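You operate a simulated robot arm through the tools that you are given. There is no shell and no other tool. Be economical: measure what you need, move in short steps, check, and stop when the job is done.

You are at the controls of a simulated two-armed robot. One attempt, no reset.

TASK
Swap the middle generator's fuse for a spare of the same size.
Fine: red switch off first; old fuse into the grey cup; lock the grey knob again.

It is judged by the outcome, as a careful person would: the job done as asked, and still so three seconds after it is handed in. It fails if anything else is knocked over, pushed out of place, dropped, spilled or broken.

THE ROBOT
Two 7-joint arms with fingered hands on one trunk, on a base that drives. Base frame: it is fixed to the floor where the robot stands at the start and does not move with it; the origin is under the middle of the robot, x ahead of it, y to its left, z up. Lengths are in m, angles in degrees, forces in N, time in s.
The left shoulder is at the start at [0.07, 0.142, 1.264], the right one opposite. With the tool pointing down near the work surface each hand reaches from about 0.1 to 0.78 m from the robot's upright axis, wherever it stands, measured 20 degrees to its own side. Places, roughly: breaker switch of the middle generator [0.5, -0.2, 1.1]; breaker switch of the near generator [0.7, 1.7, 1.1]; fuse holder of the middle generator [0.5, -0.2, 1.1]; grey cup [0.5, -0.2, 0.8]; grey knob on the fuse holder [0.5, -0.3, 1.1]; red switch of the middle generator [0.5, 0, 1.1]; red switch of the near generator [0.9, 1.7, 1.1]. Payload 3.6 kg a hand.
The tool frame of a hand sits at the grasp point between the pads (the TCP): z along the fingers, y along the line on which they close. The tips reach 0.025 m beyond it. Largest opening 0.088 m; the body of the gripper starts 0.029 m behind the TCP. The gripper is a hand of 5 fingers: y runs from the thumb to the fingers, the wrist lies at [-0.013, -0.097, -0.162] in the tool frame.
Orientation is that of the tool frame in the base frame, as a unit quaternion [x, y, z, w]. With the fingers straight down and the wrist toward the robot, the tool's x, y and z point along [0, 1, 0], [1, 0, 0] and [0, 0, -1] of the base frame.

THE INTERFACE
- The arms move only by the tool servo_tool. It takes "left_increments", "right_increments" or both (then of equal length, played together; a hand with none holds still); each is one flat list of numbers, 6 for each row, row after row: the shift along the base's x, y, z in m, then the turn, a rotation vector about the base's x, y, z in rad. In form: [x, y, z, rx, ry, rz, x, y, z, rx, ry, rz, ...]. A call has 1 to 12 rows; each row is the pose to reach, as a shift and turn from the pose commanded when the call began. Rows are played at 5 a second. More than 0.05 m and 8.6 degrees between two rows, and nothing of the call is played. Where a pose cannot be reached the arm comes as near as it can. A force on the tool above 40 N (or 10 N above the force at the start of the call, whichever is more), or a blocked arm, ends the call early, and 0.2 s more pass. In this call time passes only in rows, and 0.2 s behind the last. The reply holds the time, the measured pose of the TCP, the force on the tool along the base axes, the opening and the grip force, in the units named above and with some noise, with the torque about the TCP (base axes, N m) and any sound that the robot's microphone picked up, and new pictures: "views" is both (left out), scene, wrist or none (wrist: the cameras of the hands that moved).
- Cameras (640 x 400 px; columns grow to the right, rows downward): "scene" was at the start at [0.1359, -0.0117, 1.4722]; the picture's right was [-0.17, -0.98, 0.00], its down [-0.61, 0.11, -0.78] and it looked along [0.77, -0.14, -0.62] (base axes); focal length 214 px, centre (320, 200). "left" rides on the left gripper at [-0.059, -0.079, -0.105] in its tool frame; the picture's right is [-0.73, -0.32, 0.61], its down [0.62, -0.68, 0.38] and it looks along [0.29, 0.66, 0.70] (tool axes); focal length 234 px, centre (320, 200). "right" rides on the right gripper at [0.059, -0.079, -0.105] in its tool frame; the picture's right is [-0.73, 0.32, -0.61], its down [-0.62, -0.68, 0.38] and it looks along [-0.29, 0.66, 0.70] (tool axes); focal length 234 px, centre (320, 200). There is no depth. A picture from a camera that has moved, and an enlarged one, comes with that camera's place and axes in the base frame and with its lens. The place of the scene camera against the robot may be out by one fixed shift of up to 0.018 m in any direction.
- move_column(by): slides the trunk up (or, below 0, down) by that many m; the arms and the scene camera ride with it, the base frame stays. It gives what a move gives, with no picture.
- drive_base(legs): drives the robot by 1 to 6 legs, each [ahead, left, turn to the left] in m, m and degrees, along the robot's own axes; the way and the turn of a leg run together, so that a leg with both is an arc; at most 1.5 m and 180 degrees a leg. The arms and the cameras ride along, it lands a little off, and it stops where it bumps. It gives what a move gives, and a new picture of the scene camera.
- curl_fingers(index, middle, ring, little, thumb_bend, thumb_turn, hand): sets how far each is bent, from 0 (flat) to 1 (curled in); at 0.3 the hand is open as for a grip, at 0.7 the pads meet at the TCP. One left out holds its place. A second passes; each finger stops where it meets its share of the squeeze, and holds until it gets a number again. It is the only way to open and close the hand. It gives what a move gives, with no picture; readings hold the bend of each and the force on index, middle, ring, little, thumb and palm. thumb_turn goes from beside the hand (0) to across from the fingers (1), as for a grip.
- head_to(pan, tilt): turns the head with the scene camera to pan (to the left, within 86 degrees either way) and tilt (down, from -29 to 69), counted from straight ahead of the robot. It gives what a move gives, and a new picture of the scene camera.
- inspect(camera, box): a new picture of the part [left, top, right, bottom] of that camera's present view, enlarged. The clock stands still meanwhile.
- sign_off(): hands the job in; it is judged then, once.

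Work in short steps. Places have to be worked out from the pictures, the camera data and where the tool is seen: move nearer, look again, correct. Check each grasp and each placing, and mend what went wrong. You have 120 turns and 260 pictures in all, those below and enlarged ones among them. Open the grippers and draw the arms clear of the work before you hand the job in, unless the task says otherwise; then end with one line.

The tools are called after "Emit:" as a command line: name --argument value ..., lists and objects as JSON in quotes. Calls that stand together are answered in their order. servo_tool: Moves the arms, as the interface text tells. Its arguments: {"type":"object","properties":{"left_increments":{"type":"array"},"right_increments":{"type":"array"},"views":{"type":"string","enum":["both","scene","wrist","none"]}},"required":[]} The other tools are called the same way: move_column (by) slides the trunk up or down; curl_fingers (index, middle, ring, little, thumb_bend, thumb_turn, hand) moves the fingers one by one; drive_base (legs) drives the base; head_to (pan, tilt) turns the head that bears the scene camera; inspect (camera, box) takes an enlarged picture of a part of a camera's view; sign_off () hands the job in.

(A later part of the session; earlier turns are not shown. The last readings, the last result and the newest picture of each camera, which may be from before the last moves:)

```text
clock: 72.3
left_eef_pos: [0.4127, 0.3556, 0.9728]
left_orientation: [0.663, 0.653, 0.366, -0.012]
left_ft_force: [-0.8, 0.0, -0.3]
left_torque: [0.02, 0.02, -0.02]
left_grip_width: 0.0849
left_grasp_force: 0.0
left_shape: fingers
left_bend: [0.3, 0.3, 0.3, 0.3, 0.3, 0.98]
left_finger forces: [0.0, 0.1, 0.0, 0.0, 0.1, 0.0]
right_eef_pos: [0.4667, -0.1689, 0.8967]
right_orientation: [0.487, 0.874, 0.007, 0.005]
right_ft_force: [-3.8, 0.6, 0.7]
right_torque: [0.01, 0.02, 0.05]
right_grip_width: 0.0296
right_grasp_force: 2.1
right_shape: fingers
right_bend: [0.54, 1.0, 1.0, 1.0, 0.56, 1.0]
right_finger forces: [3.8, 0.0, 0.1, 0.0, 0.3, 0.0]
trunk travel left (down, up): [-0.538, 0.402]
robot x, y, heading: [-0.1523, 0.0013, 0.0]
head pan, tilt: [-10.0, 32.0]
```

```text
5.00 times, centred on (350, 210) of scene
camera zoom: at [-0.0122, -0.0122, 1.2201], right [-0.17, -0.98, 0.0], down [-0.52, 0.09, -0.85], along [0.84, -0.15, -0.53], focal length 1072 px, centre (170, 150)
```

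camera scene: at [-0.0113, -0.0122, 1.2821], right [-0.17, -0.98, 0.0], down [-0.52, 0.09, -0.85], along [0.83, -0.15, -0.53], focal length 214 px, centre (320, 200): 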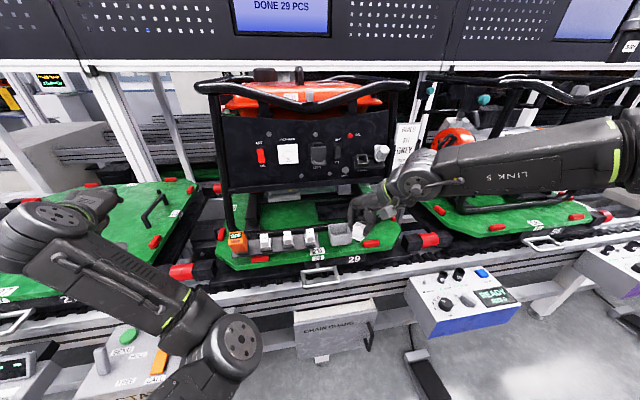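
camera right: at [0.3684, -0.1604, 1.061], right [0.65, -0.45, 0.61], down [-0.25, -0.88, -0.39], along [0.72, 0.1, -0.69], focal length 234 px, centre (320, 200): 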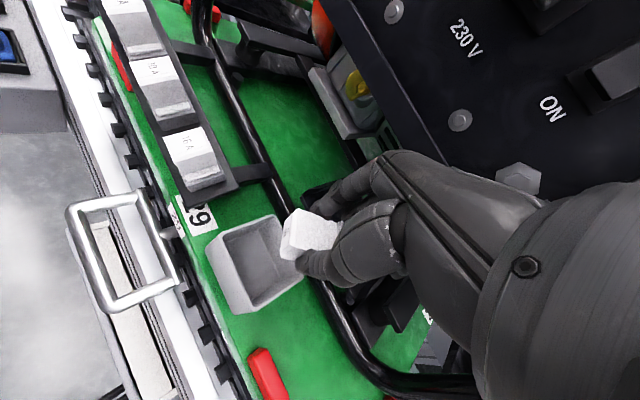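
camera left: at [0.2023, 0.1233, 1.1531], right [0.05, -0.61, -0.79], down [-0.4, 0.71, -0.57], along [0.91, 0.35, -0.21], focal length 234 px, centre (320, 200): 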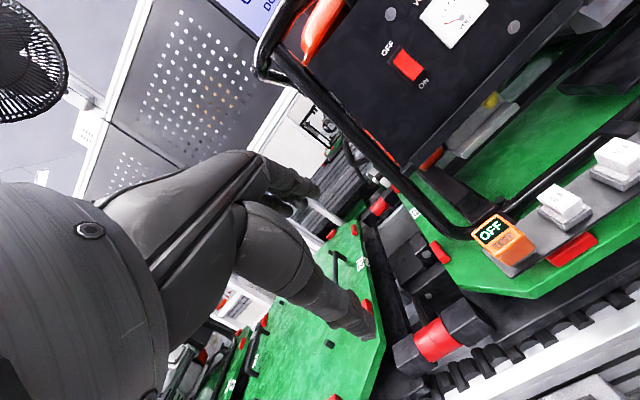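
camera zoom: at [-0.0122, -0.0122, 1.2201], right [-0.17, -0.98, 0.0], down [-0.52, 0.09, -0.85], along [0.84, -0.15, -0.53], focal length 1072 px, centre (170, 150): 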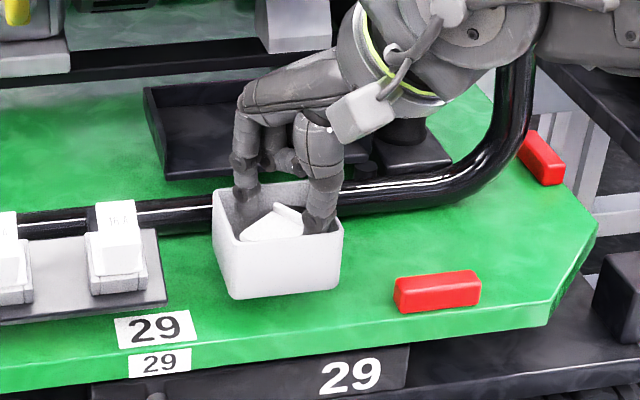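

The old fuse lies in the cup. Index touches the wall, so I close it slightly and raise straight up with the trunk.

Emit:
curl_fingers --hand "right" --index 0.6 --thumb_bend 0.6

Emit:
move_column --by 0.08

Emit:
inspect --camera "right" --box '[100, 50, 400, 330]'

Emit:
inspect --camera "scene" --box '[220, 190, 400, 290]'

```text
clock: 73.3
left_eef_pos: [0.4134, 0.3554, 0.9726]
left_orientation: [0.663, 0.653, 0.366, -0.013]
left_ft_force: [0.7, -0.3, -0.2]
left_torque: [0.03, 0.0, 0.0]
left_grip_width: 0.0846
left_grasp_force: 0.1
left_shape: fingers
left_bend: [0.3, 0.3, 0.3, 0.3, 0.3, 0.98]
left_finger forces: [0.0, 0.0, 0.0, 0.1, 0.0, 0.0]
right_eef_pos: [0.4667, -0.1672, 0.8957]
right_orientation: [0.487, 0.873, 0.007, 0.004]
right_ft_force: [0.9, 0.9, 0.5]
right_torque: [0.01, -0.04, 0.02]
right_grip_width: 0.02
right_grasp_force: 0.1
right_shape: fingers
right_bend: [0.6, 1.0, 1.0, 1.0, 0.6, 1.0]
right_finger forces: [0.4, 0.0, 0.0, 0.1, 0.0, 0.1]
trunk travel left (down, up): [-0.538, 0.402]
robot x, y, heading: [-0.1517, 0.0015, 0.1]
head pan, tilt: [-10.0, 32.0]
```

```text
clock: 74.5
left_eef_pos: [0.4145, 0.3556, 1.0537]
left_orientation: [0.663, 0.653, 0.366, -0.014]
left_ft_force: [-0.5, 0.1, 0.1]
left_torque: [0.01, -0.04, -0.02]
left_grip_width: 0.0849
left_grasp_force: 0.1
left_shape: fingers
left_bend: [0.3, 0.3, 0.3, 0.3, 0.3, 0.98]
left_finger forces: [0.0, 0.1, 0.0, 0.0, 0.1, 0.0]
right_eef_pos: [0.4675, -0.1684, 0.9756]
right_orientation: [0.488, 0.873, 0.008, 0.004]
right_ft_force: [-0.3, 0.2, 0.6]
right_torque: [-0.01, 0.0, 0.01]
right_grip_width: 0.02
right_grasp_force: 0.1
right_shape: fingers
right_bend: [0.6, 1.0, 1.0, 1.0, 0.6, 1.0]
right_finger forces: [0.0, 0.0, 0.0, 0.0, 0.0, 0.1]
trunk travel left (down, up): [-0.618, 0.322]
robot x, y, heading: [-0.1528, -0.0003, 0.0]
head pan, tilt: [-10.0, 32.0]
```

```text
1.43 times, centred on (250, 190) of right
camera zoom: at [0.3677, -0.1598, 1.0795], right [0.65, -0.45, 0.61], down [-0.25, -0.89, -0.39], along [0.72, 0.1, -0.68], focal length 334 px, centre (420, 214)
```

zoom: 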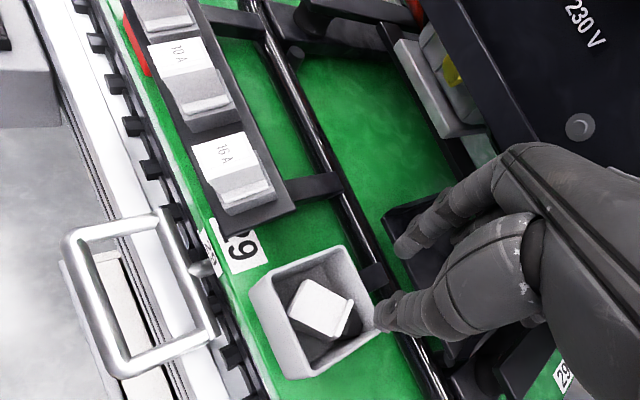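

```text
3.56 times, centred on (310, 240) of scene
camera zoom: at [-0.011, -0.0122, 1.3], right [-0.17, -0.98, 0.0], down [-0.52, 0.09, -0.85], along [0.83, -0.15, -0.53], focal length 763 px, centre (356, 58)
```

zoom: 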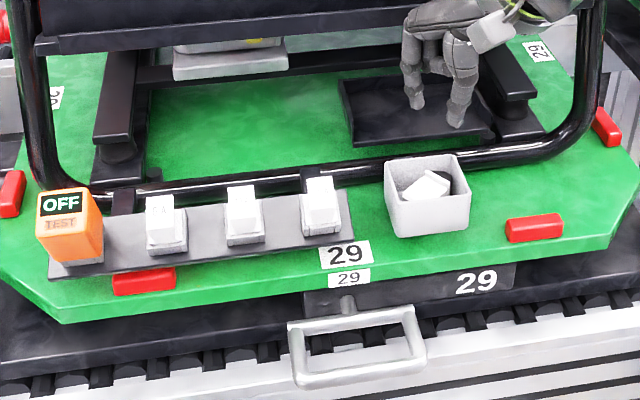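

Old fuse is in the cup. Now zoom on the 16 A spare to get its position and tilt.

Emit:
inspect --camera "right" --box '[215, 120, 315, 200]'

Emit:
inspect --camera "scene" --box '[285, 225, 335, 265]'

```text
5.00 times, centred on (265, 160) of right
camera zoom: at [0.3677, -0.1598, 1.0795], right [0.65, -0.45, 0.61], down [-0.25, -0.89, -0.39], along [0.72, 0.1, -0.68], focal length 1171 px, centre (595, 400)
```

zoom: 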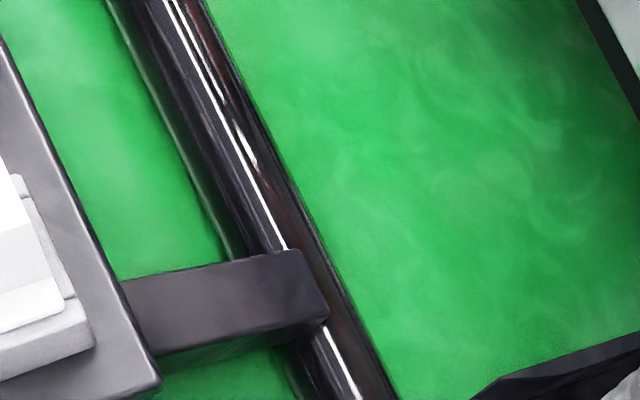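

```text
10.00 times, centred on (310, 245) of scene
camera zoom: at [-0.011, -0.0122, 1.3], right [-0.17, -0.98, 0.0], down [-0.52, 0.09, -0.85], along [0.83, -0.15, -0.53], focal length 2145 px, centre (420, -250)
```

zoom: 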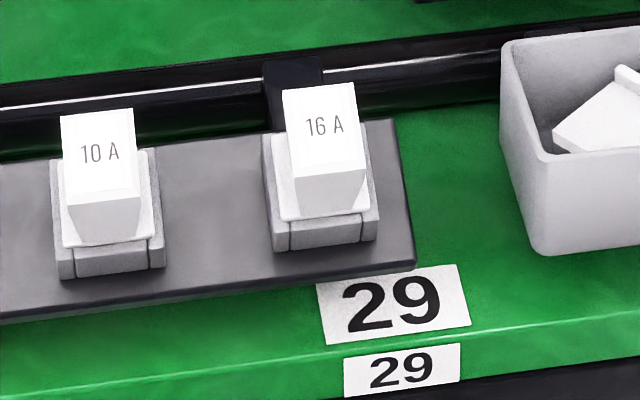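

Emit:
inspect --camera "right" --box '[145, 130, 235, 200]'

```text
5.71 times, centred on (190, 165) of right
camera zoom: at [0.3677, -0.1598, 1.0795], right [0.65, -0.45, 0.61], down [-0.25, -0.89, -0.39], along [0.72, 0.1, -0.68], focal length 1338 px, centre (1063, 400)
```

zoom: 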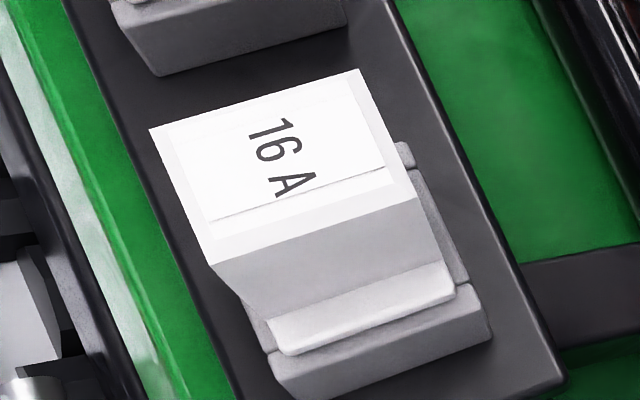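

Spare 16 A face ≈ (0.433,-0.070,0.915), axis ~63° up. I retreat and undo the yaw, then pitch the hand −27° to match it; a pinch with index+middle+thumb will hold it more rigidly.

Emit:
servo_tool --right_increments '[-0.03, 0, 0.02, 0, 0, -0.13, -0.06, 0, 0.04, 0, 0, -0.26, -0.09, 0, 0.055, 0, 0, -0.39, -0.11, 0, 0.06, 0, 0, -0.524]' --views "none"

Emit:
servo_tool --right_increments '[0, 0, 0.0, 0, -0.12, 0, 0, 0, 0.0, 0, -0.24, 0, 0, 0, 0.0, 0, -0.36, 0, 0, 0, 0.0, 0, -0.47, 0]' --views "none"

Emit:
drive_base --legs '[[0, 0.12, 0]]'

```text
clock: 75.5
left_eef_pos: [0.4126, 0.356, 1.0529]
left_orientation: [0.663, 0.653, 0.366, -0.013]
left_ft_force: [-0.4, 0.1, -0.1]
left_torque: [0.01, 0.0, 0.04]
left_grip_width: 0.0849
left_grasp_force: 0.2
left_shape: fingers
left_bend: [0.3, 0.3, 0.3, 0.3, 0.3, 0.98]
left_finger forces: [0.0, 0.0, 0.0, 0.0, 0.0, 0.0]
right_eef_pos: [0.3559, -0.1698, 1.0358]
right_orientation: [0.697, 0.717, 0.006, 0.007]
right_ft_force: [0.2, -0.1, 0.1]
right_torque: [-0.01, -0.03, -0.01]
right_grip_width: 0.0202
right_grasp_force: 0.0
right_shape: fingers
right_bend: [0.6, 1.0, 1.0, 1.0, 0.6, 1.0]
right_finger forces: [0.0, 0.1, 0.0, 0.0, 0.0, 0.0]
trunk travel left (down, up): [-0.618, 0.322]
robot x, y, heading: [-0.1491, 0.0036, -0.2]
head pan, tilt: [-10.0, 32.0]
```

```text
clock: 76.5
left_eef_pos: [0.4131, 0.3552, 1.054]
left_orientation: [0.664, 0.652, 0.366, -0.013]
left_ft_force: [-0.2, 0.0, -0.4]
left_torque: [-0.04, 0.0, 0.02]
left_grip_width: 0.0846
left_grasp_force: 0.0
left_shape: fingers
left_bend: [0.3, 0.3, 0.3, 0.3, 0.3, 0.98]
left_finger forces: [0.1, 0.0, 0.0, 0.0, 0.0, 0.0]
right_eef_pos: [0.3575, -0.1679, 1.0348]
right_orientation: [0.677, 0.695, 0.169, 0.173]
right_ft_force: [-0.3, 0.6, -0.3]
right_torque: [0.02, 0.01, 0.01]
right_grip_width: 0.02
right_grasp_force: 0.1
right_shape: fingers
right_bend: [0.6, 1.0, 1.0, 1.0, 0.6, 1.0]
right_finger forces: [0.0, 0.0, 0.0, 0.1, 0.1, 0.0]
trunk travel left (down, up): [-0.618, 0.322]
robot x, y, heading: [-0.1509, 0.0023, 0.1]
head pan, tilt: [-10.0, 32.0]
```

```text
clock: 77.7
left_eef_pos: [0.4133, 0.4766, 1.0518]
left_orientation: [0.664, 0.652, 0.366, -0.013]
left_ft_force: [0.1, 0.5, 0.2]
left_torque: [-0.02, 0.01, 0.02]
left_grip_width: 0.0849
left_grasp_force: 0.1
left_shape: fingers
left_bend: [0.3, 0.3, 0.3, 0.3, 0.3, 0.98]
left_finger forces: [0.0, 0.1, 0.0, 0.0, 0.0, 0.0]
right_eef_pos: [0.3573, -0.0483, 1.0351]
right_orientation: [0.677, 0.696, 0.167, 0.173]
right_ft_force: [0.2, 0.4, 0.2]
right_torque: [0.05, -0.03, 0.01]
right_grip_width: 0.0197
right_grasp_force: 0.1
right_shape: fingers
right_bend: [0.6, 1.0, 1.0, 1.0, 0.6, 1.0]
right_finger forces: [0.0, 0.1, 0.1, 0.0, 0.0, 0.1]
trunk travel left (down, up): [-0.618, 0.322]
robot x, y, heading: [-0.1491, 0.1202, -0.0]
head pan, tilt: [-10.0, 32.0]
camera scene: at [-0.0113, 0.1072, 1.3], right [-0.17, -0.98, 0.0], down [-0.52, 0.09, -0.85], along [0.84, -0.15, -0.53], focal length 214 px, centre (320, 200)
```

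scene: 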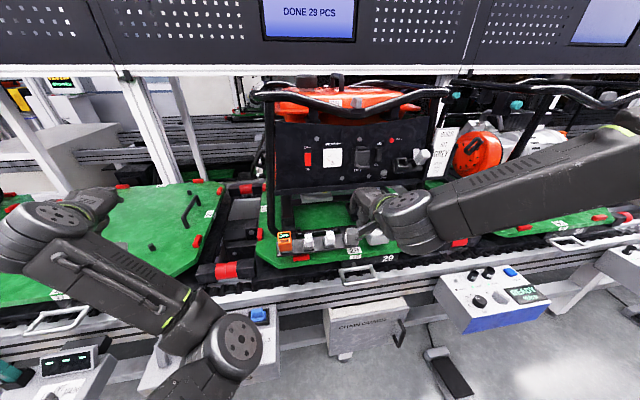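

Fingers pre-shaped (index, middle, thumb half open), I move to 10 cm above the spare along its axis.

Emit:
curl_fingers --hand "right" --index 0.45 --middle 0.45 --thumb_bend 0.45

Emit:
servo_tool --right_increments '[0.015, -0.008, -0.015, 0, 0, 0, 0.031, -0.016, -0.031, 0, 0, 0]' --views "wrist"

Emit:
inspect --camera "right" --box '[200, 160, 400, 330]'

```text
clock: 78.7
left_eef_pos: [0.4123, 0.4773, 1.0532]
left_orientation: [0.662, 0.654, 0.367, -0.014]
left_ft_force: [0.6, 0.5, 0.1]
left_torque: [0.02, -0.02, 0.01]
left_grip_width: 0.085
left_grasp_force: 0.1
left_shape: fingers
left_bend: [0.3, 0.3, 0.3, 0.3, 0.3, 0.98]
left_finger forces: [0.1, 0.0, 0.0, 0.0, 0.0, 0.1]
right_eef_pos: [0.3569, -0.0477, 1.0358]
right_orientation: [0.676, 0.697, 0.168, 0.174]
right_ft_force: [0.8, 0.2, 0.1]
right_torque: [0.03, -0.01, 0.02]
right_grip_width: 0.0519
right_grasp_force: 0.1
right_shape: fingers
right_bend: [0.45, 0.45, 1.0, 1.0, 0.45, 0.99]
right_finger forces: [0.0, 0.0, 0.1, 0.0, 0.1, 0.0]
trunk travel left (down, up): [-0.618, 0.322]
robot x, y, heading: [-0.1496, 0.1196, 0.0]
head pan, tilt: [-10.0, 32.0]
```

```text
clock: 79.3
left_eef_pos: [0.413, 0.476, 1.0527]
left_orientation: [0.663, 0.653, 0.366, -0.014]
left_ft_force: [1.3, -0.6, 0.3]
left_torque: [-0.02, 0.04, -0.01]
left_grip_width: 0.0848
left_grasp_force: 0.0
left_shape: fingers
left_bend: [0.3, 0.3, 0.3, 0.3, 0.3, 0.98]
left_finger forces: [0.0, 0.0, 0.1, 0.1, 0.0, 0.1]
right_eef_pos: [0.3881, -0.0651, 1.0044]
right_orientation: [0.676, 0.696, 0.168, 0.173]
right_ft_force: [-0.3, 1.1, -0.8]
right_torque: [-0.02, 0.05, 0.02]
right_grip_width: 0.0522
right_grasp_force: 0.1
right_shape: fingers
right_bend: [0.45, 0.45, 1.0, 1.0, 0.45, 0.99]
right_finger forces: [0.0, 0.0, 0.1, 0.1, 0.0, 0.1]
trunk travel left (down, up): [-0.618, 0.322]
robot x, y, heading: [-0.1537, 0.1186, 0.3]
head pan, tilt: [-10.0, 32.0]
camera right: at [0.2684, -0.008, 1.0602], right [0.02, -0.72, 0.7], down [-0.41, -0.64, -0.65], along [0.91, -0.27, -0.3], focal length 234 px, centre (320, 200)
```

right: 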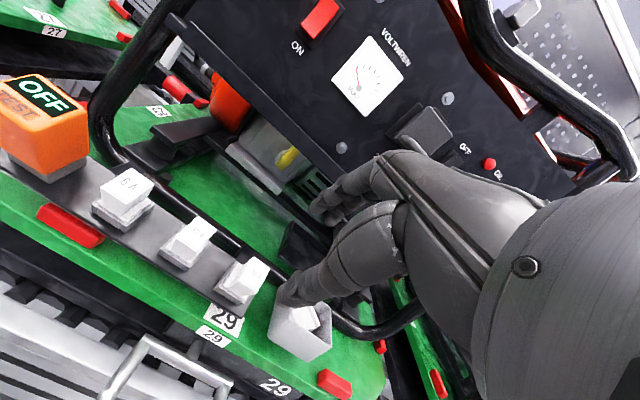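

```text
2.35 times, centred on (300, 245) of right
camera zoom: at [0.2684, -0.008, 1.0602], right [0.02, -0.72, 0.7], down [-0.41, -0.64, -0.65], along [0.91, -0.27, -0.3], focal length 551 px, centre (367, 94)
```

zoom: 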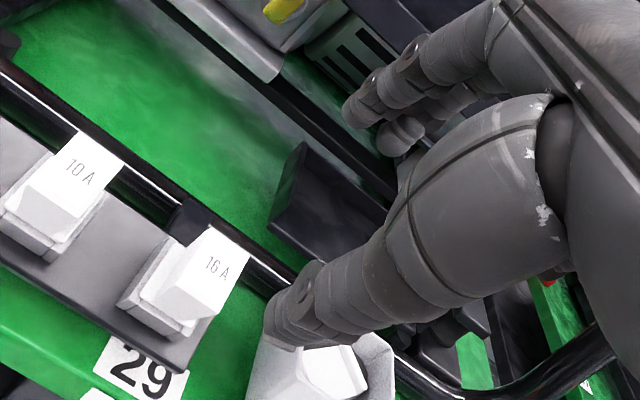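

Refined spare face ≈ (0.436,-0.067,0.910). I advance ~6.5 cm along its axis and check.

Emit:
servo_tool --right_increments '[0.011, 0.001, -0.02, 0, 0, 0, 0.022, 0.001, -0.04, 0, 0, 0, 0.032, 0.002, -0.06, 0, 0, 0]' --views "wrist"

Emit:
inspect --camera "right" --box '[200, 160, 400, 330]'

Emit:
inspect --camera "scene" --box '[290, 190, 410, 280]'

```text
clock: 80.1
left_eef_pos: [0.4141, 0.4762, 1.0527]
left_orientation: [0.663, 0.653, 0.366, -0.014]
left_ft_force: [-0.2, -0.1, 0.2]
left_torque: [0.0, -0.02, 0.0]
left_grip_width: 0.0845
left_grasp_force: 0.0
left_shape: fingers
left_bend: [0.3, 0.3, 0.3, 0.3, 0.3, 0.98]
left_finger forces: [0.0, 0.0, 0.0, 0.1, 0.0, 0.1]
right_eef_pos: [0.4225, -0.0606, 0.9444]
right_orientation: [0.677, 0.696, 0.168, 0.173]
right_ft_force: [-0.8, 0.4, 0.4]
right_torque: [0.0, -0.01, -0.01]
right_grip_width: 0.0519
right_grasp_force: 0.1
right_shape: fingers
right_bend: [0.45, 0.45, 1.0, 1.0, 0.45, 0.99]
right_finger forces: [0.0, 0.0, 0.1, 0.0, 0.0, 0.1]
trunk travel left (down, up): [-0.618, 0.322]
robot x, y, heading: [-0.1518, 0.1163, 0.0]
head pan, tilt: [-10.0, 32.0]
camera right: at [0.302, -0.0051, 0.999], right [0.02, -0.72, 0.7], down [-0.41, -0.64, -0.65], along [0.91, -0.27, -0.3], focal length 234 px, centre (320, 200)
```

right: 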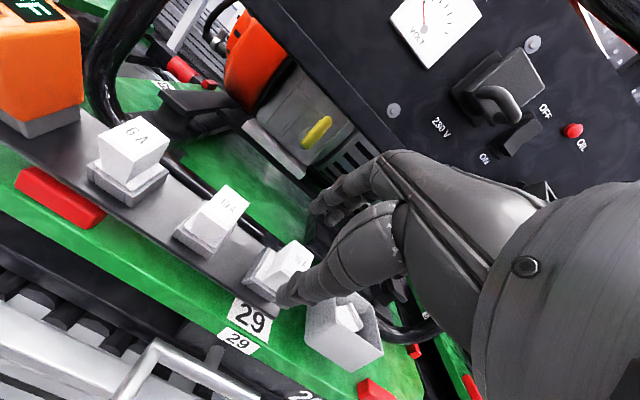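

```text
2.35 times, centred on (300, 245) of right
camera zoom: at [0.302, -0.0051, 0.999], right [0.02, -0.72, 0.7], down [-0.41, -0.64, -0.65], along [0.91, -0.27, -0.3], focal length 551 px, centre (367, 94)
```

zoom: 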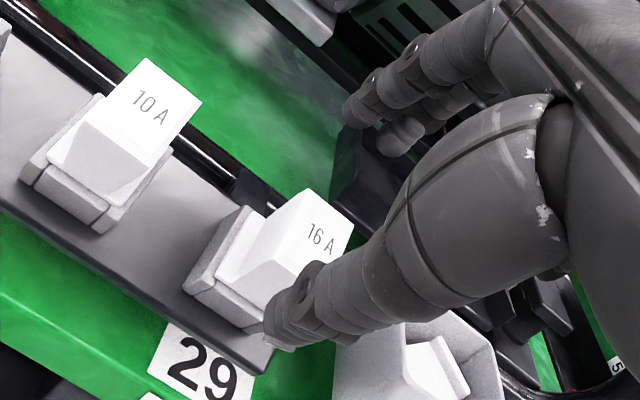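

```text
4.44 times, centred on (350, 235) of scene
camera zoom: at [-0.0104, 0.1074, 1.3], right [-0.17, -0.98, 0.0], down [-0.52, 0.09, -0.85], along [0.83, -0.15, -0.53], focal length 953 px, centre (187, 44)
```

zoom: 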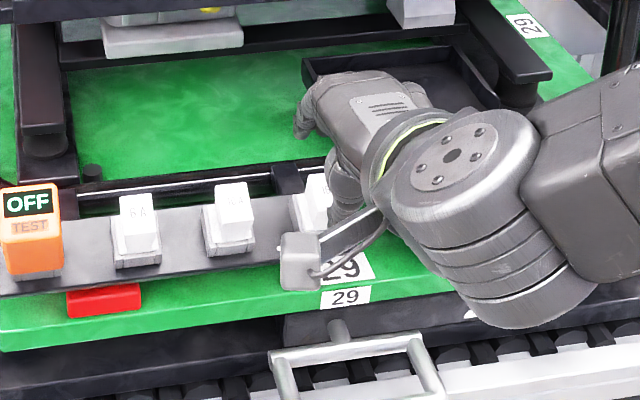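

Estimate confirmed (0.436,-0.068,0.910). I advance the last 3.5 cm and close the three digits.

Emit:
servo_tool --right_increments '[0.005, 0, -0.011, 0, 0, 0, 0.01, 0, -0.022, 0, 0, 0, 0.016, 0, -0.0335, 0, 0, 0]' --views "wrist"

Emit:
inspect --camera "right" --box '[220, 160, 400, 310]'

```text
clock: 80.9
left_eef_pos: [0.413, 0.4767, 1.052]
left_orientation: [0.662, 0.653, 0.367, -0.015]
left_ft_force: [-0.2, 0.9, 0.5]
left_torque: [-0.02, -0.03, 0.01]
left_grip_width: 0.0848
left_grasp_force: 0.1
left_shape: fingers
left_bend: [0.3, 0.3, 0.3, 0.3, 0.3, 0.98]
left_finger forces: [0.1, 0.1, 0.0, 0.0, 0.0, 0.1]
right_eef_pos: [0.4374, -0.0619, 0.9131]
right_orientation: [0.676, 0.697, 0.166, 0.171]
right_ft_force: [1.1, -0.1, 0.4]
right_torque: [0.0, 0.02, -0.02]
right_grip_width: 0.0522
right_grasp_force: 0.0
right_shape: fingers
right_bend: [0.45, 0.45, 1.0, 1.0, 0.45, 0.99]
right_finger forces: [0.0, 0.0, 0.0, 0.0, 0.0, 0.1]
trunk travel left (down, up): [-0.618, 0.322]
robot x, y, heading: [-0.1518, 0.1198, 0.1]
head pan, tilt: [-10.0, 32.0]
camera right: at [0.3173, -0.0041, 0.969], right [0.02, -0.71, 0.7], down [-0.41, -0.64, -0.65], along [0.91, -0.27, -0.31], focal length 234 px, centre (320, 200)
```

right: 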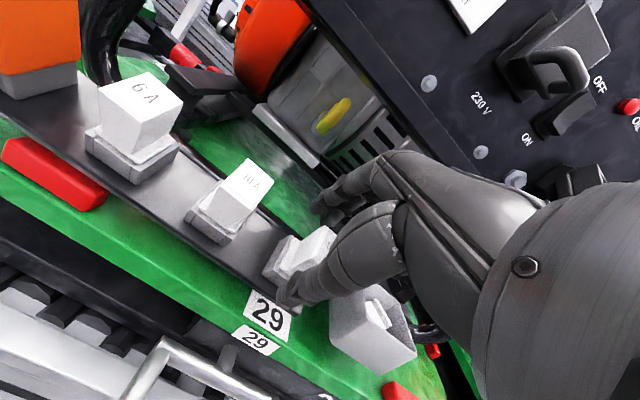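

```text
2.67 times, centred on (310, 235) of right
camera zoom: at [0.3173, -0.0041, 0.969], right [0.02, -0.71, 0.7], down [-0.41, -0.64, -0.65], along [0.91, -0.27, -0.31], focal length 624 px, centre (347, 107)
```

zoom: 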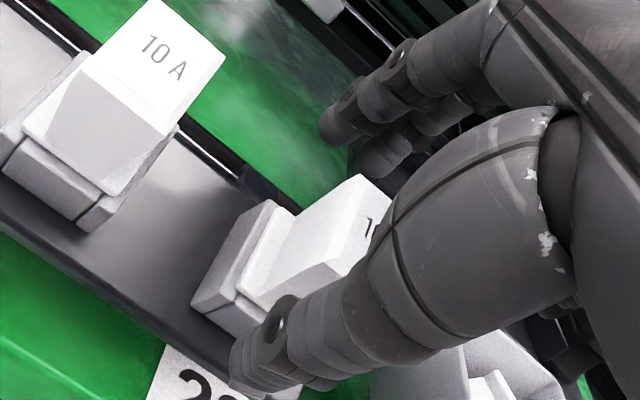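

The fuse sits between the digits. I close index, middle and thumb.

Emit:
curl_fingers --hand "right" --index 0.75 --middle 0.75 --thumb_bend 0.75

Emit:
inspect --camera "right" --box '[220, 160, 400, 310]'

```text
clock: 81.9
left_eef_pos: [0.4141, 0.4771, 1.0534]
left_orientation: [0.662, 0.653, 0.367, -0.014]
left_ft_force: [0.3, 0.2, -0.4]
left_torque: [0.0, -0.02, 0.02]
left_grip_width: 0.0849
left_grasp_force: 0.0
left_shape: fingers
left_bend: [0.3, 0.3, 0.3, 0.3, 0.3, 0.98]
left_finger forces: [0.1, 0.1, 0.0, 0.1, 0.0, 0.1]
right_eef_pos: [0.4373, -0.0612, 0.9125]
right_orientation: [0.677, 0.696, 0.166, 0.171]
right_ft_force: [-1.5, 0.8, -1.2]
right_torque: [-0.06, 0.09, 0.01]
right_grip_width: 0.0074
right_grasp_force: 14.3
right_shape: fingers
right_bend: [0.74, 0.63, 1.0, 1.0, 0.61, 1.0]
right_finger forces: [4.5, 9.7, 0.0, 0.0, 14.2, 0.0]
trunk travel left (down, up): [-0.618, 0.322]
robot x, y, heading: [-0.1495, 0.1215, -0.0]
head pan, tilt: [-10.0, 32.0]
```

```text
2.67 times, centred on (310, 235) of right
camera zoom: at [0.317, -0.0045, 0.969], right [0.02, -0.72, 0.7], down [-0.41, -0.64, -0.65], along [0.91, -0.27, -0.31], focal length 624 px, centre (347, 107)
```

zoom: 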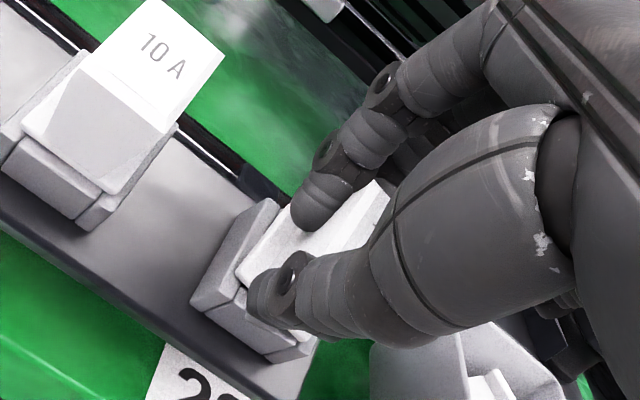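

The index slipped beside the cap: the index–middle pair straddles the TCP, so I must centre the TCP on the fuse. Reopen, shift 7 mm right, and close again.

Emit:
curl_fingers --hand "right" --index 0.45 --middle 0.45 --thumb_bend 0.45

Emit:
servo_tool --right_increments '[0, -0.0075, 0, 0, 0, 0]' --views "none"

Emit:
curl_fingers --hand "right" --index 0.75 --middle 0.75 --thumb_bend 0.75

Emit:
inspect --camera "right" --box '[220, 160, 400, 310]'

```text
clock: 82.9
left_eef_pos: [0.4122, 0.4771, 1.0526]
left_orientation: [0.663, 0.653, 0.367, -0.014]
left_ft_force: [0.0, 0.3, -0.8]
left_torque: [0.0, -0.01, 0.02]
left_grip_width: 0.085
left_grasp_force: 0.0
left_shape: fingers
left_bend: [0.3, 0.3, 0.3, 0.3, 0.3, 0.98]
left_finger forces: [0.0, 0.1, 0.0, 0.0, 0.0, 0.1]
right_eef_pos: [0.4377, -0.0607, 0.9132]
right_orientation: [0.677, 0.696, 0.165, 0.171]
right_ft_force: [-0.3, -0.8, -0.1]
right_torque: [0.0, 0.0, 0.01]
right_grip_width: 0.0521
right_grasp_force: 0.0
right_shape: fingers
right_bend: [0.45, 0.45, 1.0, 1.0, 0.45, 0.99]
right_finger forces: [0.0, 0.0, 0.1, 0.0, 0.0, 0.1]
trunk travel left (down, up): [-0.618, 0.322]
robot x, y, heading: [-0.1511, 0.1184, 0.3]
head pan, tilt: [-10.0, 32.0]
```

```text
clock: 83.3
left_eef_pos: [0.4137, 0.477, 1.0536]
left_orientation: [0.663, 0.653, 0.366, -0.014]
left_ft_force: [-1.0, 0.2, -0.9]
left_torque: [-0.01, -0.04, -0.04]
left_grip_width: 0.0847
left_grasp_force: 0.1
left_shape: fingers
left_bend: [0.3, 0.3, 0.3, 0.3, 0.3, 0.98]
left_finger forces: [0.0, 0.1, 0.1, 0.0, 0.0, 0.0]
right_eef_pos: [0.4379, -0.0694, 0.9146]
right_orientation: [0.677, 0.696, 0.165, 0.171]
right_ft_force: [0.7, -0.1, -0.3]
right_torque: [0.02, -0.03, 0.02]
right_grip_width: 0.0519
right_grasp_force: 0.1
right_shape: fingers
right_bend: [0.45, 0.45, 1.0, 1.0, 0.45, 0.99]
right_finger forces: [0.1, 0.0, 0.0, 0.0, 0.0, 0.0]
right hand out of reach, approached as far as the arm can: row 1
trunk travel left (down, up): [-0.618, 0.322]
robot x, y, heading: [-0.1514, 0.1183, 0.2]
head pan, tilt: [-10.0, 32.0]
```

```text
clock: 84.3
left_eef_pos: [0.4135, 0.4771, 1.0533]
left_orientation: [0.662, 0.653, 0.367, -0.014]
left_ft_force: [0.4, -0.2, -0.6]
left_torque: [0.01, -0.01, 0.01]
left_grip_width: 0.0848
left_grasp_force: 0.0
left_shape: fingers
left_bend: [0.3, 0.3, 0.3, 0.3, 0.3, 0.98]
left_finger forces: [0.1, 0.0, 0.1, 0.0, 0.0, 0.0]
right_eef_pos: [0.4384, -0.0685, 0.914]
right_orientation: [0.677, 0.697, 0.166, 0.17]
right_ft_force: [0.7, -0.6, -0.1]
right_torque: [-0.02, 0.02, -0.01]
right_grip_width: 0.0189
right_grasp_force: 16.0
right_shape: fingers
right_bend: [0.73, 0.64, 1.0, 1.0, 0.59, 1.0]
right_finger forces: [8.6, 7.4, 0.0, 0.0, 15.7, 0.0]
trunk travel left (down, up): [-0.618, 0.322]
robot x, y, heading: [-0.1511, 0.1188, 0.2]
head pan, tilt: [-10.0, 32.0]
```

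```text
2.67 times, centred on (310, 235) of right
camera zoom: at [0.3178, -0.0113, 0.9708], right [0.02, -0.72, 0.7], down [-0.41, -0.64, -0.65], along [0.91, -0.27, -0.31], focal length 624 px, centre (347, 107)
```

zoom: 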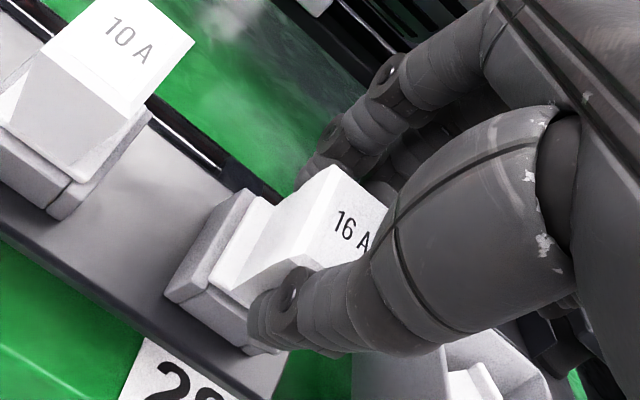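

Now index, middle and thumb all bear on the cap (≈16 N). I pull it out along its axis.

Emit:
servo_tool --right_increments '[-0.003, 0, 0.006, 0, 0, 0, -0.006, 0, 0.012, 0, 0, 0, -0.011, 0, 0.021, 0, 0, 0, -0.018, 0, 0.035, 0, 0, 0, -0.03, 0, 0.06, 0, 0, 0]' --views "wrist"

Emit:
inspect --camera "right" --box '[220, 160, 400, 310]'

Emit:
inspect --camera "scene" --box '[280, 170, 420, 280]'

```text
clock: 85.5
left_eef_pos: [0.4126, 0.4772, 1.0537]
left_orientation: [0.662, 0.653, 0.368, -0.013]
left_ft_force: [0.4, 0.2, -0.4]
left_torque: [-0.01, -0.01, 0.02]
left_grip_width: 0.0849
left_grasp_force: 0.1
left_shape: fingers
left_bend: [0.3, 0.3, 0.3, 0.3, 0.3, 0.98]
left_finger forces: [0.0, 0.1, 0.0, 0.1, 0.0, 0.1]
right_eef_pos: [0.4054, -0.0688, 0.9767]
right_orientation: [0.675, 0.697, 0.17, 0.173]
right_ft_force: [0.1, -0.6, 0.2]
right_torque: [0.0, 0.01, -0.03]
right_grip_width: 0.0189
right_grasp_force: 15.9
right_shape: fingers
right_bend: [0.73, 0.73, 1.0, 1.0, 0.59, 1.0]
right_finger forces: [8.4, 7.3, 0.0, 0.0, 15.8, 0.0]
trunk travel left (down, up): [-0.618, 0.322]
robot x, y, heading: [-0.1518, 0.1217, -0.1]
head pan, tilt: [-10.0, 32.0]
camera right: at [0.285, -0.0135, 1.0321], right [0.02, -0.72, 0.7], down [-0.41, -0.64, -0.65], along [0.91, -0.27, -0.3], focal length 234 px, centre (320, 200)
```

right: 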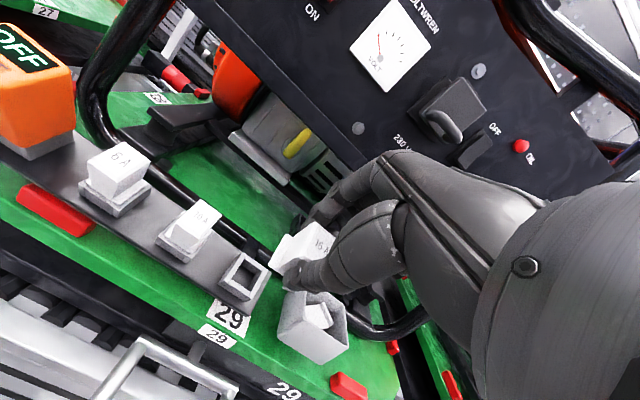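

```text
2.67 times, centred on (310, 235) of right
camera zoom: at [0.285, -0.0135, 1.0321], right [0.02, -0.72, 0.7], down [-0.41, -0.64, -0.65], along [0.91, -0.27, -0.3], focal length 624 px, centre (347, 107)
```

zoom: 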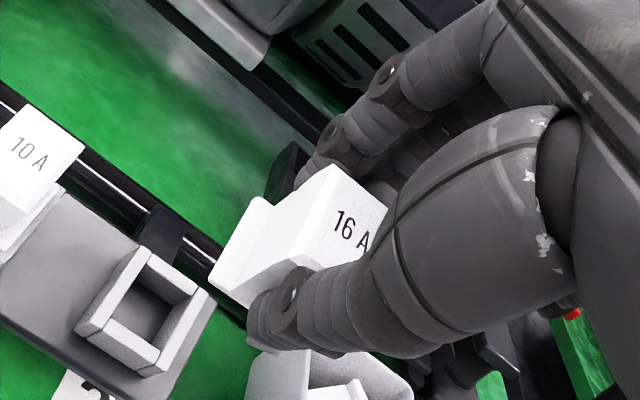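

```text
3.64 times, centred on (350, 225) of scene
camera zoom: at [-0.0126, 0.1077, 1.3002], right [-0.17, -0.98, 0.0], down [-0.52, 0.09, -0.85], along [0.84, -0.15, -0.53], focal length 780 px, centre (211, 109)
```

zoom: 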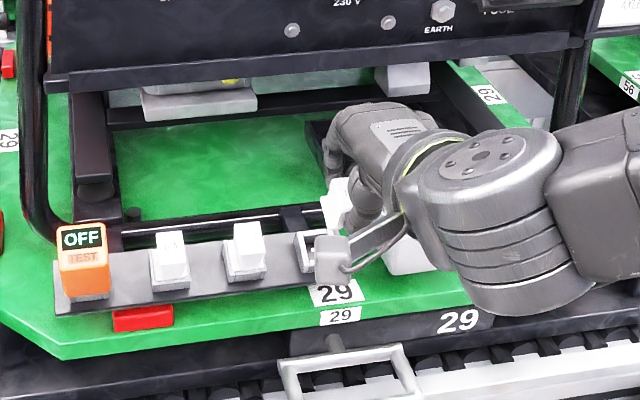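

The 16 A spare is out and held square (same attitude in the hand as the old one was). I back off, pitch to −40°, drive the base back 0.12 m right, and restore the trunk height used at the holder.

Emit:
servo_tool --right_increments '[-0.03, 0, 0.03, 0, -0.07, 0, -0.06, 0, 0.06, 0, -0.14, 0, -0.07, 0, 0.09, 0, -0.2, 0]' --views "none"

Emit:
drive_base --legs '[[0, -0.12, 0]]'

Emit:
move_column --by 0.062

```text
clock: 86.3
left_eef_pos: [0.413, 0.4773, 1.0536]
left_orientation: [0.662, 0.653, 0.367, -0.014]
left_ft_force: [0.3, 0.3, 0.6]
left_torque: [0.01, 0.0, 0.01]
left_grip_width: 0.085
left_grasp_force: 0.1
left_shape: fingers
left_bend: [0.3, 0.3, 0.3, 0.3, 0.3, 0.98]
left_finger forces: [0.0, 0.0, 0.1, 0.1, 0.1, 0.0]
right_eef_pos: [0.339, -0.0697, 1.0661]
right_orientation: [0.655, 0.676, 0.236, 0.241]
right_ft_force: [-0.2, 0.0, -0.6]
right_torque: [0.01, 0.0, 0.02]
right_grip_width: 0.0188
right_grasp_force: 15.9
right_shape: fingers
right_bend: [0.73, 0.73, 1.0, 1.0, 0.59, 1.0]
right_finger forces: [8.4, 7.3, 0.1, 0.0, 15.7, 0.0]
trunk travel left (down, up): [-0.618, 0.322]
robot x, y, heading: [-0.1542, 0.1233, 0.1]
head pan, tilt: [-10.0, 32.0]
```

```text
clock: 87.5
left_eef_pos: [0.4121, 0.3592, 1.0521]
left_orientation: [0.661, 0.654, 0.367, -0.014]
left_ft_force: [-0.1, 0.1, 0.1]
left_torque: [0.01, -0.01, -0.01]
left_grip_width: 0.0847
left_grasp_force: 0.1
left_shape: fingers
left_bend: [0.3, 0.3, 0.3, 0.3, 0.3, 0.98]
left_finger forces: [0.1, 0.0, 0.0, 0.1, 0.0, 0.1]
right_eef_pos: [0.339, -0.1877, 1.0662]
right_orientation: [0.654, 0.677, 0.235, 0.241]
right_ft_force: [-0.7, -1.4, -0.6]
right_torque: [0.0, -0.01, -0.01]
right_grip_width: 0.0191
right_grasp_force: 15.6
right_shape: fingers
right_bend: [0.73, 0.73, 1.0, 1.0, 0.59, 1.0]
right_finger forces: [8.4, 7.3, 0.1, 0.0, 15.7, 0.0]
trunk travel left (down, up): [-0.618, 0.322]
robot x, y, heading: [-0.1497, 0.001, -0.0]
head pan, tilt: [-10.0, 32.0]
camera scene: at [-0.0111, -0.0117, 1.3], right [-0.17, -0.99, 0.0], down [-0.52, 0.09, -0.85], along [0.84, -0.15, -0.53], focal length 214 px, centre (320, 200)
```

scene: 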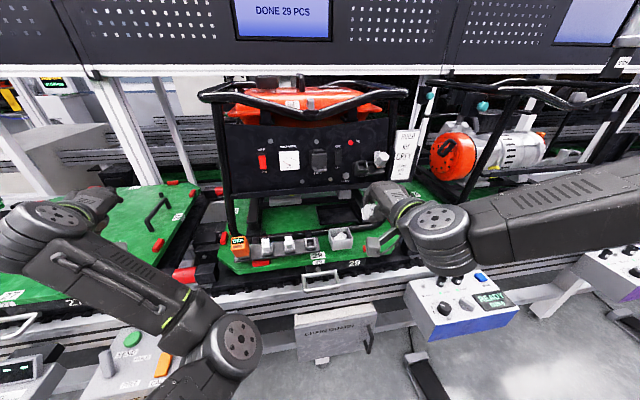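

```text
clock: 88.6
left_eef_pos: [0.4123, 0.3589, 1.1156]
left_orientation: [0.662, 0.654, 0.366, -0.014]
left_ft_force: [0.5, 0.3, -0.2]
left_torque: [-0.02, 0.0, 0.01]
left_grip_width: 0.0849
left_grasp_force: 0.1
left_shape: fingers
left_bend: [0.3, 0.3, 0.3, 0.3, 0.3, 0.98]
left_finger forces: [0.0, 0.1, 0.0, 0.0, 0.1, 0.1]
right_eef_pos: [0.3396, -0.1883, 1.1272]
right_orientation: [0.655, 0.676, 0.235, 0.241]
right_ft_force: [-0.2, 0.5, 1.1]
right_torque: [0.02, 0.0, 0.01]
right_grip_width: 0.0188
right_grasp_force: 15.5
right_shape: fingers
right_bend: [0.73, 0.73, 1.0, 1.0, 0.59, 1.0]
right_finger forces: [8.4, 7.2, 0.0, 0.0, 15.7, 0.1]
trunk travel left (down, up): [-0.68, 0.26]
robot x, y, heading: [-0.1535, -0.0013, 0.2]
head pan, tilt: [-10.0, 32.0]
```

Now go to the standoff ~10 cm out along the holder axis.

Emit:
servo_tool --right_increments '[0.0, -0.015, 0.04, 0, -0.01, 0, 0.04, -0.03, 0.065, 0, -0.01, 0, 0.0785, -0.035, 0.069, 0, -0.01, 0]' --views "wrist"

Emit:
inspect --camera "right" --box '[200, 160, 380, 310]'

```text
clock: 89.4
left_eef_pos: [0.4161, 0.3592, 1.1132]
left_orientation: [0.662, 0.654, 0.366, -0.014]
left_ft_force: [0.2, 0.0, -0.2]
left_torque: [0.02, 0.0, 0.0]
left_grip_width: 0.0849
left_grasp_force: 0.0
left_shape: fingers
left_bend: [0.3, 0.3, 0.3, 0.3, 0.3, 0.98]
left_finger forces: [0.0, 0.0, 0.1, 0.0, 0.1, 0.0]
right_eef_pos: [0.4198, -0.2235, 1.1976]
right_orientation: [0.654, 0.675, 0.237, 0.244]
right_ft_force: [0.7, -0.7, -0.7]
right_torque: [0.06, 0.0, 0.01]
right_grip_width: 0.0188
right_grasp_force: 15.5
right_shape: fingers
right_bend: [0.73, 0.73, 1.0, 1.0, 0.59, 1.0]
right_finger forces: [8.3, 7.4, 0.1, 0.1, 15.6, 0.0]
trunk travel left (down, up): [-0.68, 0.26]
robot x, y, heading: [-0.1525, 0.0002, -0.1]
head pan, tilt: [-10.0, 32.0]
camera right: at [0.2904, -0.1663, 1.2264], right [-0.12, -0.72, 0.69], down [-0.26, -0.64, -0.72], along [0.96, -0.27, -0.11], focal length 234 px, centre (320, 200)
```

right: 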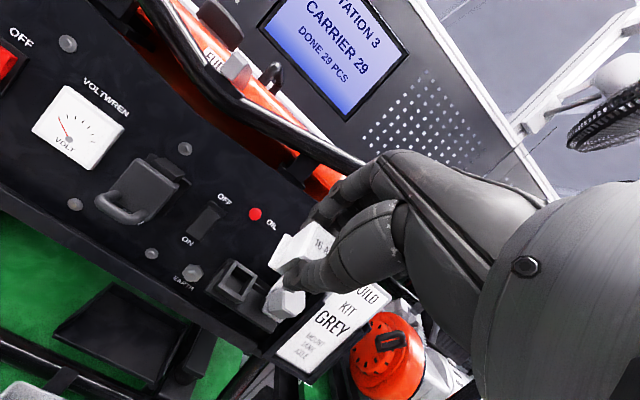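

```text
2.67 times, centred on (290, 235) of right
camera zoom: at [0.2904, -0.1663, 1.2264], right [-0.12, -0.72, 0.69], down [-0.26, -0.64, -0.72], along [0.96, -0.27, -0.11], focal length 624 px, centre (400, 107)
```

zoom: 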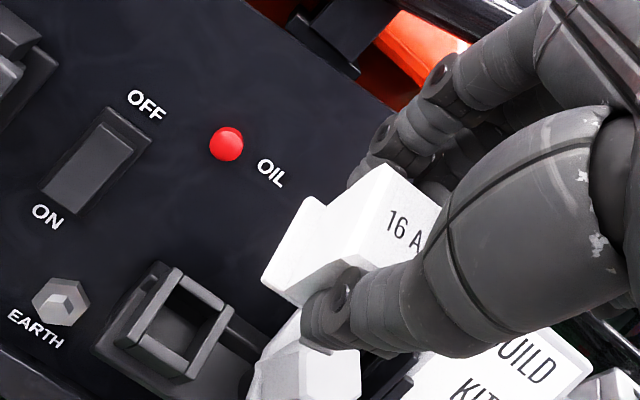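

I move to the same point along the axis where I photographed the old fuse after pulling, to compare alignment.

Emit:
servo_tool --right_increments '[0.013, 0, -0.019, 0, 0, 0, 0.0267, 0.0, -0.039, 0, 0, 0]' --views "wrist"

Emit:
inspect --camera "right" --box '[200, 170, 380, 310]'

Emit:
inspect --camera "scene" --box '[320, 130, 420, 200]'

```text
clock: 90.0
left_eef_pos: [0.414, 0.3588, 1.1144]
left_orientation: [0.662, 0.653, 0.366, -0.014]
left_ft_force: [-0.2, 0.4, -0.4]
left_torque: [-0.01, -0.01, -0.01]
left_grip_width: 0.0846
left_grasp_force: 0.0
left_shape: fingers
left_bend: [0.3, 0.3, 0.3, 0.3, 0.3, 0.98]
left_finger forces: [0.1, 0.0, 0.1, 0.0, 0.1, 0.0]
right_eef_pos: [0.4455, -0.2226, 1.1573]
right_orientation: [0.654, 0.675, 0.238, 0.244]
right_ft_force: [-0.2, 0.4, 0.5]
right_torque: [0.02, 0.01, -0.05]
right_grip_width: 0.0187
right_grasp_force: 15.6
right_shape: fingers
right_bend: [0.73, 0.73, 1.0, 1.0, 0.59, 1.0]
right_finger forces: [8.3, 7.2, 0.0, 0.0, 15.4, 0.0]
trunk travel left (down, up): [-0.68, 0.26]
robot x, y, heading: [-0.1504, -0.0008, -0.0]
head pan, tilt: [-10.0, 32.0]
camera right: at [0.3162, -0.1665, 1.1865], right [-0.12, -0.72, 0.69], down [-0.26, -0.64, -0.72], along [0.96, -0.27, -0.11], focal length 234 px, centre (320, 200)
```

right: 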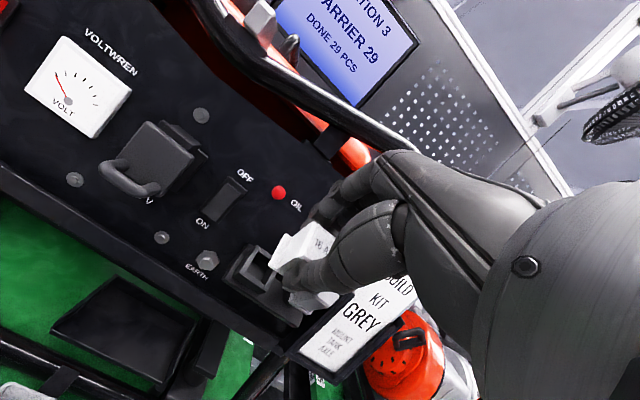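

```text
2.86 times, centred on (290, 240) of right
camera zoom: at [0.3162, -0.1665, 1.1865], right [-0.12, -0.72, 0.69], down [-0.26, -0.64, -0.72], along [0.96, -0.27, -0.11], focal length 669 px, centre (406, 86)
```

zoom: 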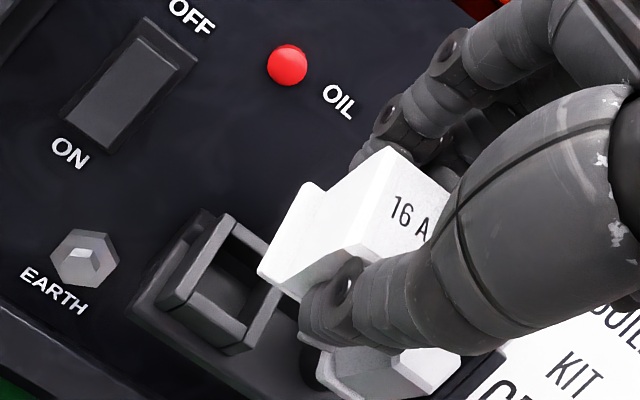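

```text
5.71 times, centred on (370, 165) of scene
camera zoom: at [-0.0098, -0.0119, 1.3619], right [-0.17, -0.99, 0.0], down [-0.52, 0.09, -0.85], along [0.83, -0.15, -0.53], focal length 1226 px, centre (34, 400)
```

zoom: 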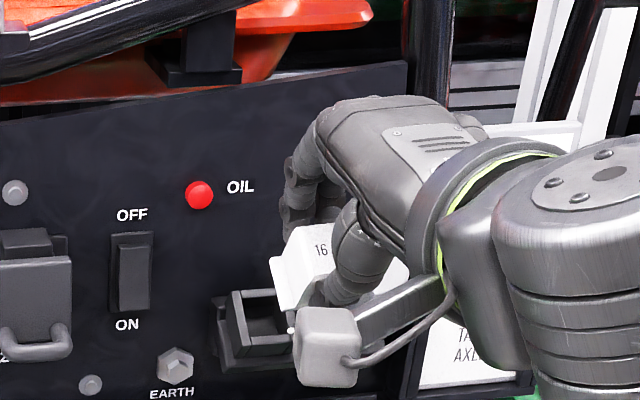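

Comparing flange and socket outlines, the lateral misalignment is ~1 mm. I advance 2.5 cm purely along the axis, then check again.

Emit:
servo_tool --right_increments '[0.008, 0, -0.0096, 0, 0, 0, 0.016, 0, -0.019, 0, 0, 0]' --views "none"

Emit:
inspect --camera "right" --box '[220, 180, 360, 300]'

Emit:
inspect --camera "scene" --box '[340, 140, 400, 190]'

```text
clock: 90.6
left_eef_pos: [0.4131, 0.3568, 1.1144]
left_orientation: [0.661, 0.654, 0.367, -0.014]
left_ft_force: [0.6, 0.5, -0.1]
left_torque: [-0.02, 0.01, 0.02]
left_grip_width: 0.0847
left_grasp_force: 0.1
left_shape: fingers
left_bend: [0.3, 0.3, 0.3, 0.3, 0.3, 0.98]
left_finger forces: [0.0, 0.0, 0.0, 0.0, 0.0, 0.0]
right_eef_pos: [0.4609, -0.2225, 1.138]
right_orientation: [0.654, 0.675, 0.238, 0.245]
right_ft_force: [-0.5, 0.5, -0.2]
right_torque: [0.0, -0.01, 0.0]
right_grip_width: 0.0186
right_grasp_force: 15.2
right_shape: fingers
right_bend: [0.73, 0.73, 1.0, 1.0, 0.59, 1.0]
right_finger forces: [8.2, 7.2, 0.1, 0.1, 15.4, 0.0]
trunk travel left (down, up): [-0.68, 0.26]
robot x, y, heading: [-0.1498, 0.0007, 0.5]
head pan, tilt: [-10.0, 32.0]
```

```text
3.33 times, centred on (290, 240) of right
camera zoom: at [0.3313, -0.1661, 1.167], right [-0.13, -0.72, 0.69], down [-0.26, -0.64, -0.72], along [0.96, -0.27, -0.11], focal length 781 px, centre (420, 67)
```

zoom: 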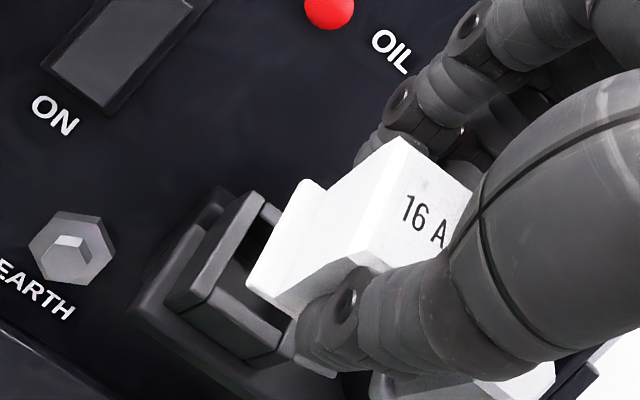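

```text
8.00 times, centred on (370, 165) of scene
camera zoom: at [-0.0106, -0.0118, 1.362], right [-0.17, -0.99, 0.0], down [-0.52, 0.09, -0.85], along [0.84, -0.15, -0.53], focal length 1716 px, centre (-80, 480)
```

zoom: 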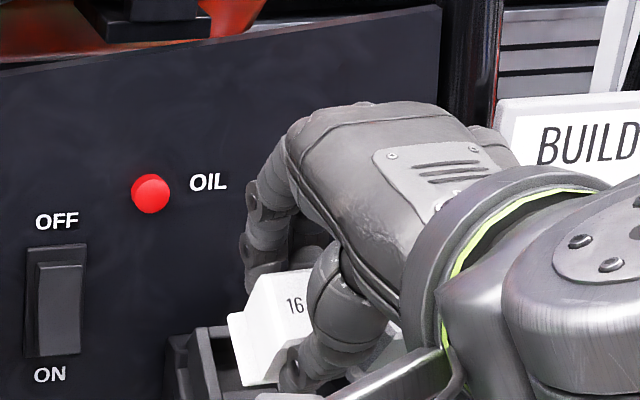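

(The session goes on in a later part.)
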